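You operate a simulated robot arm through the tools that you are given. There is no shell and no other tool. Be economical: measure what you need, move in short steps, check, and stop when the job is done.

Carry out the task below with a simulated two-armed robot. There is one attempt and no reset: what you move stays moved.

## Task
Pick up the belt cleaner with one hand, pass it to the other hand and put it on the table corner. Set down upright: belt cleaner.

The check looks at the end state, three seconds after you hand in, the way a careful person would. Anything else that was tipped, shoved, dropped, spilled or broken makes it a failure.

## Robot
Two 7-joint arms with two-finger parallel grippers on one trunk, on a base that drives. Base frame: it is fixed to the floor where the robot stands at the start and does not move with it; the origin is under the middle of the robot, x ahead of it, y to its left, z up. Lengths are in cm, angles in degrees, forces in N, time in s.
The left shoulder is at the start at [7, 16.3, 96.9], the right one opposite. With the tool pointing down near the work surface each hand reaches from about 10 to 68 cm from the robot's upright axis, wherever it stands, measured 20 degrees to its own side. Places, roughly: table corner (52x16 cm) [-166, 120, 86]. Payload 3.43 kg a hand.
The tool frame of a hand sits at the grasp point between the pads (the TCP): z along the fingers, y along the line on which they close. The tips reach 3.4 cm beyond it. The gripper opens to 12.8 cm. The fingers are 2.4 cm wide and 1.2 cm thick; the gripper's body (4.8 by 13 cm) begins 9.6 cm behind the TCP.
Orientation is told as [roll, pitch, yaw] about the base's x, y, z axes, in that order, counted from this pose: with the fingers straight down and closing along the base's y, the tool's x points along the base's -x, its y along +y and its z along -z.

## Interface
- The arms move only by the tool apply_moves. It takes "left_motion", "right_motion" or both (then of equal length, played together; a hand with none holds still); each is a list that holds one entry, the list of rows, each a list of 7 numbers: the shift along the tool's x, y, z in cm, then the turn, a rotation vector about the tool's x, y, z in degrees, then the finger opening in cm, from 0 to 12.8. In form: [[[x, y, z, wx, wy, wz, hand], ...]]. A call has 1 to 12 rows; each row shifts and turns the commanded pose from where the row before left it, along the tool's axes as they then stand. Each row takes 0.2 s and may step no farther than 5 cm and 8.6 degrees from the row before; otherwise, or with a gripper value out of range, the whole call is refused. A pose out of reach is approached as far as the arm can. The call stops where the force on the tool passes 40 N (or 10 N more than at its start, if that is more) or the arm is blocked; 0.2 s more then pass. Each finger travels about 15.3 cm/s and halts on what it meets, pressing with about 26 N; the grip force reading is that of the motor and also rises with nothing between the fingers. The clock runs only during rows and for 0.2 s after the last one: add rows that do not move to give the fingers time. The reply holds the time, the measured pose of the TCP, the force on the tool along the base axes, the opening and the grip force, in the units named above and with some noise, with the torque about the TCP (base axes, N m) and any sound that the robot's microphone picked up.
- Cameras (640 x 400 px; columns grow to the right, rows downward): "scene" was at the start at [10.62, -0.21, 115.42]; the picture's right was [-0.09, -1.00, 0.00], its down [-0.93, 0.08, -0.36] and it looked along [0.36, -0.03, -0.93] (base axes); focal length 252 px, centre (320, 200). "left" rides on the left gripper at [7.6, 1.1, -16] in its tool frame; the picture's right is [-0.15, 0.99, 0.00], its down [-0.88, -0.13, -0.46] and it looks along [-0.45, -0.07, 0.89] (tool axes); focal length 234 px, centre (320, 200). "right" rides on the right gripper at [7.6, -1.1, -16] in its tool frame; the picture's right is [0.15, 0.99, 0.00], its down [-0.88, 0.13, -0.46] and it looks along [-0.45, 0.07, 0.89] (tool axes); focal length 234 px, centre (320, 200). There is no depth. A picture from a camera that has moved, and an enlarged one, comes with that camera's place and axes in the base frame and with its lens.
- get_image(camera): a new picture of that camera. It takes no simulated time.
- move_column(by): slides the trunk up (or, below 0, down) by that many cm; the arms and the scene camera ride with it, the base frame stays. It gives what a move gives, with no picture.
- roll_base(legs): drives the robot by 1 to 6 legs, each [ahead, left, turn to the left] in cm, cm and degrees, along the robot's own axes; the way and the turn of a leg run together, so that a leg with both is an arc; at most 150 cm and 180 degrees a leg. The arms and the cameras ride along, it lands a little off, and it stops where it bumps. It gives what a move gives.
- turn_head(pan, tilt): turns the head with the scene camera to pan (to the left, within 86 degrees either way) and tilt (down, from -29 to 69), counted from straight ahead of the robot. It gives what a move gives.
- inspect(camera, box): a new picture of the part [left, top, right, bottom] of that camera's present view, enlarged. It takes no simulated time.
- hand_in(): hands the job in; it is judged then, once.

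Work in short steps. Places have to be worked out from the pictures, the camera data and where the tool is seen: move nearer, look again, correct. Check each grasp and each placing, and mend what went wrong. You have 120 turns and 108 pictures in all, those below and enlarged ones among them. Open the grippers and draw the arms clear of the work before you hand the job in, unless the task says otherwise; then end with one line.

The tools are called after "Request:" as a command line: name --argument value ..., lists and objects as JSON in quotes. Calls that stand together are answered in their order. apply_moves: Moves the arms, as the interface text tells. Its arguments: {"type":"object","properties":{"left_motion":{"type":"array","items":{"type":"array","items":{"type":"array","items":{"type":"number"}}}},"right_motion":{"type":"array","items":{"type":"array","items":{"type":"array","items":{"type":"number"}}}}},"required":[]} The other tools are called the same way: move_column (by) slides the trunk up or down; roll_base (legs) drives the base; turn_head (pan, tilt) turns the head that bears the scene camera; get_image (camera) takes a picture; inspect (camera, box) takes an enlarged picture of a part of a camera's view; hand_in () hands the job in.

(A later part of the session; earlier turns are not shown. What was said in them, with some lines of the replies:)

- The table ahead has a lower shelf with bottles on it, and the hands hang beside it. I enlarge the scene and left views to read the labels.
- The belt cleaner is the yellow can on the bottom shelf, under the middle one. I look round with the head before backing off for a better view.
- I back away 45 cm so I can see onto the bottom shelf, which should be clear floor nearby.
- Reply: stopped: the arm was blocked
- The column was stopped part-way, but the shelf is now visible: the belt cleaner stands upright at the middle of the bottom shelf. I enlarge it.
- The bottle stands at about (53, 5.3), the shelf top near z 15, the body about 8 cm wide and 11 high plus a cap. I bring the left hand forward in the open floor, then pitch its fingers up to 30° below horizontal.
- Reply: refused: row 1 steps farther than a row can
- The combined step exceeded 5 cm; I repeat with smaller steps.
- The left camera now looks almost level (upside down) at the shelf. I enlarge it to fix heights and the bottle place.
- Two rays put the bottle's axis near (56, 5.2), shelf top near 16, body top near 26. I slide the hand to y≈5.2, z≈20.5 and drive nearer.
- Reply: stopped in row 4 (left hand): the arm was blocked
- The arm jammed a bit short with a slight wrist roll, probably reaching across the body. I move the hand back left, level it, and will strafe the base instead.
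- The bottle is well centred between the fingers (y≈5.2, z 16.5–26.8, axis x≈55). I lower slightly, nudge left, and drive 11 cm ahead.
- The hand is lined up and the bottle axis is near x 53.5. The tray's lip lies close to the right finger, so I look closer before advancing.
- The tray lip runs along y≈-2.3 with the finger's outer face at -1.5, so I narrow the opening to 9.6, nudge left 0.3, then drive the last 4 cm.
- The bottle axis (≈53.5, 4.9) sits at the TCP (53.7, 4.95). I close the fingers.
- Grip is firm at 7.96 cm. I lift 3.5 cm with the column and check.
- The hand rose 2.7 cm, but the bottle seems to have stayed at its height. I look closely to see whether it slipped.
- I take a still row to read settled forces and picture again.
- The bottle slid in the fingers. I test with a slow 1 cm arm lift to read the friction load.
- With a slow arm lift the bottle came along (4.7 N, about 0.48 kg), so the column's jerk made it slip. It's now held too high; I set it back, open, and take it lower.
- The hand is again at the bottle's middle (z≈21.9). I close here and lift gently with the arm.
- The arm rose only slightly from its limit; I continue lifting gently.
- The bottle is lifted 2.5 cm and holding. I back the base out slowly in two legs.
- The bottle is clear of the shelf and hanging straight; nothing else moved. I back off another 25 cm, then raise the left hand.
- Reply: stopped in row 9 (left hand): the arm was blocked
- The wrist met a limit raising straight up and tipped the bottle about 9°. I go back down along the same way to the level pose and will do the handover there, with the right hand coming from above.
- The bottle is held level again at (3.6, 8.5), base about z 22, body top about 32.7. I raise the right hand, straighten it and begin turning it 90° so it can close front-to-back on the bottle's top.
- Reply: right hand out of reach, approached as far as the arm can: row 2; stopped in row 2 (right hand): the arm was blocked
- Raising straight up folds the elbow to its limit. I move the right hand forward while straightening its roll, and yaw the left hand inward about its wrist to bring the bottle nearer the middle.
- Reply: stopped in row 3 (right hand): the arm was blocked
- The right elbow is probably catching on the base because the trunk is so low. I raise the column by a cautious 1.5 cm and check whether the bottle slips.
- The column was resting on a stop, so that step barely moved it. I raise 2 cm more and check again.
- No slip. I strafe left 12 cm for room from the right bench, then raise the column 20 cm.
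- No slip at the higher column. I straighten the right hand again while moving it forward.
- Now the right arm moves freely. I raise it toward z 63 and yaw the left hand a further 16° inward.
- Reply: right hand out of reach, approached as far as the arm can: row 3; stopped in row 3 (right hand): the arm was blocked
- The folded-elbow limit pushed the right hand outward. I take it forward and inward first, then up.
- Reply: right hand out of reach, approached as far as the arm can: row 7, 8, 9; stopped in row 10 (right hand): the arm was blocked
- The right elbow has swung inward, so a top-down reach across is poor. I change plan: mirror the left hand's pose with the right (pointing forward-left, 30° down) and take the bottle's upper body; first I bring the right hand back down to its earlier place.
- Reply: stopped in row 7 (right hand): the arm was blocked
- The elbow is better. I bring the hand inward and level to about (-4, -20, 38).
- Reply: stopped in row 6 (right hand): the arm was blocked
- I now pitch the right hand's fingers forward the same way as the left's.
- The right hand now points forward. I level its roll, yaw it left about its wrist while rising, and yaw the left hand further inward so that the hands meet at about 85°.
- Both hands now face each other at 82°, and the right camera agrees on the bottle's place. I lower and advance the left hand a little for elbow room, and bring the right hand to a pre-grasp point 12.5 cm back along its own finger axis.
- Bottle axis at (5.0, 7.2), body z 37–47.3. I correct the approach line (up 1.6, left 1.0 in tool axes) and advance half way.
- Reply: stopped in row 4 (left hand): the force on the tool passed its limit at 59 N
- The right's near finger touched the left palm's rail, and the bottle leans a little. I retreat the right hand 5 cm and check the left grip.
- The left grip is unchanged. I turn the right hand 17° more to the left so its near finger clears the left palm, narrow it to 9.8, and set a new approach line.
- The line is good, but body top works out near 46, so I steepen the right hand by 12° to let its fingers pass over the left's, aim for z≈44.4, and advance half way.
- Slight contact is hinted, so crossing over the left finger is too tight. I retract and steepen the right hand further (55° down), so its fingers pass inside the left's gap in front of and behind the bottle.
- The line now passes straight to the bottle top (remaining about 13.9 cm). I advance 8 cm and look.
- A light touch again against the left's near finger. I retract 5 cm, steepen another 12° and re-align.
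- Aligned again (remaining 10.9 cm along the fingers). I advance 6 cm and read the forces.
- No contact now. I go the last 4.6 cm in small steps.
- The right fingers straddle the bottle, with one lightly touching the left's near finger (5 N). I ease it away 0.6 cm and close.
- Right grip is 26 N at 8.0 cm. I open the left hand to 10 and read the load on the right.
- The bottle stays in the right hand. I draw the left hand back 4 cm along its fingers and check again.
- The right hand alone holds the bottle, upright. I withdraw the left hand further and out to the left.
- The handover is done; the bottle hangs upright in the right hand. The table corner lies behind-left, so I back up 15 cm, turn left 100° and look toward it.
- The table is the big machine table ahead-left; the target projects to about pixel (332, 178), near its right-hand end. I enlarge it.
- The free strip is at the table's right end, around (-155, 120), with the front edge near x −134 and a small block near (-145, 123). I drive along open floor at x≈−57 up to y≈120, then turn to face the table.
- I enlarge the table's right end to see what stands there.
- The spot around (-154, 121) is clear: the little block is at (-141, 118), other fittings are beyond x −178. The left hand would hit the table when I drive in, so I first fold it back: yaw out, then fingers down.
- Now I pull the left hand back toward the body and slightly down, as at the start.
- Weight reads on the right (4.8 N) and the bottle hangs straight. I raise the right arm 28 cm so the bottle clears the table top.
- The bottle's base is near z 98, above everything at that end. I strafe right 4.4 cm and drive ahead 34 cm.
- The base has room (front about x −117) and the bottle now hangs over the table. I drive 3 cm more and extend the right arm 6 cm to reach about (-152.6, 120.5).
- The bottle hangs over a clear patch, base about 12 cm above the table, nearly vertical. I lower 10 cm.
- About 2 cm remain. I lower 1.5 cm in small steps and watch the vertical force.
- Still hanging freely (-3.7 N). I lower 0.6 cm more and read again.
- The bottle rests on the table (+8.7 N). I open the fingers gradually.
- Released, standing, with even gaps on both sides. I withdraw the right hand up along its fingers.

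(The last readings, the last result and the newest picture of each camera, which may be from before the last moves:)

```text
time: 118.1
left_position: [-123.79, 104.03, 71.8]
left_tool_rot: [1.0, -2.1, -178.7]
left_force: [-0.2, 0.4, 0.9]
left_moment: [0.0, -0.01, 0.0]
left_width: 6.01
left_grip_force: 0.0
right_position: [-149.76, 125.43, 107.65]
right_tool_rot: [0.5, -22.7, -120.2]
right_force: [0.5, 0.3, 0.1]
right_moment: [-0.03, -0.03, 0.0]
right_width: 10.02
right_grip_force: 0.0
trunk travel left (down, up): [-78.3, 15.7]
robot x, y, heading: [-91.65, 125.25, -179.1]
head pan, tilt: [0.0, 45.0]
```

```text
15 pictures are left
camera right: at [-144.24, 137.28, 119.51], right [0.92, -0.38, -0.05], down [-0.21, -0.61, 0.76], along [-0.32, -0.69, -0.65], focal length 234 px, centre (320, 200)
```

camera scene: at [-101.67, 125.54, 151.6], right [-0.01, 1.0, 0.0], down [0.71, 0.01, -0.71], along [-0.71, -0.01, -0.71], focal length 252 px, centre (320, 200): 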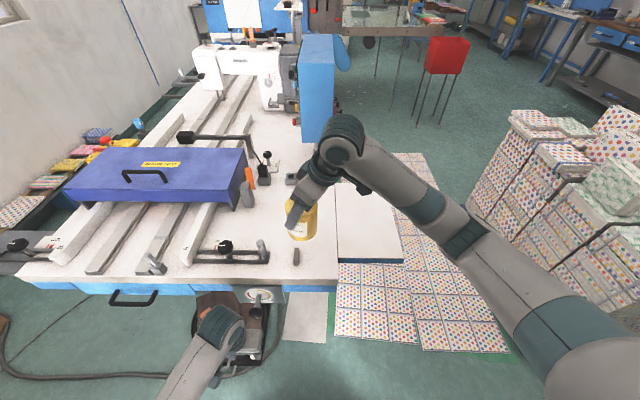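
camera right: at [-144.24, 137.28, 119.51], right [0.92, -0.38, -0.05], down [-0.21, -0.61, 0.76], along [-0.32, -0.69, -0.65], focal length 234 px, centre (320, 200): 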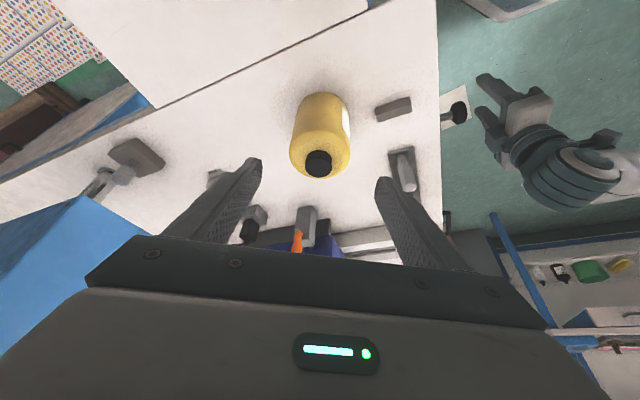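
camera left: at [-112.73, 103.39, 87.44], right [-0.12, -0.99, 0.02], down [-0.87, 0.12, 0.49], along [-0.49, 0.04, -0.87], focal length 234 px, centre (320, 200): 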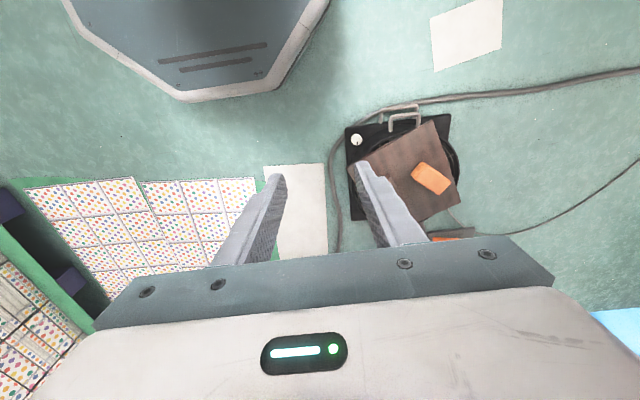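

The bottle stands upright and clear. I back the base away 30 cm and look at the result.

Request:
roll_base --legs '[[-30, 0, 0]]'

Request:
inspect --camera "scene" --box '[200, 60, 440, 230]'

```text
time: 120.1
left_position: [-93.81, 104.31, 71.77]
left_tool_rot: [1.0, -2.2, -178.9]
left_force: [-0.2, -0.4, 0.2]
left_moment: [0.0, 0.0, 0.01]
left_width: 6.0
left_grip_force: 0.1
right_position: [-119.86, 125.93, 107.61]
right_tool_rot: [0.4, -22.7, -120.3]
right_force: [1.1, -0.2, -0.5]
right_moment: [0.05, -0.02, 0.01]
right_width: 10.02
right_grip_force: 0.0
trunk travel left (down, up): [-78.3, 15.7]
robot x, y, heading: [-61.31, 125.74, -179.6]
head pan, tilt: [0.0, 45.0]
```

```text
2.35 times, centred on (320, 145) of scene
camera zoom: at [-74.59, 125.89, 151.6], right [-0.01, 1.0, 0.0], down [0.71, 0.01, -0.71], along [-0.71, -0.01, -0.71], focal length 592 px, centre (320, 329)
```

zoom: 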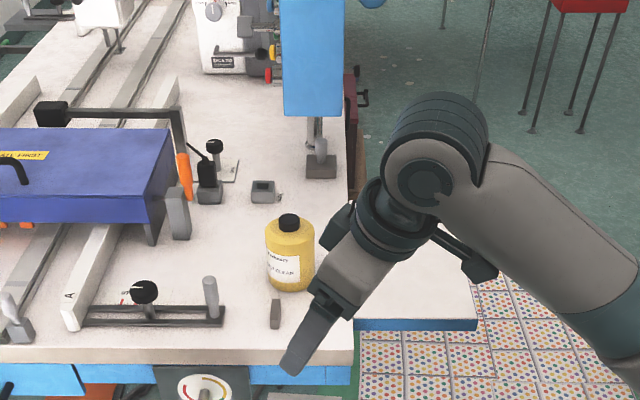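

The belt cleaner stands upright and free on the table corner, nothing else has moved, and both hands are open and clear. I hand in.

Request:
hand_in

```text
The job is handed in.
```

The belt cleaner is standing upright on the table corner, at about (-152.5, 120.5). I picked it up with the left hand, passed it to the right and set it down with the right. As far as the last pictures show, nothing else was tipped or moved.
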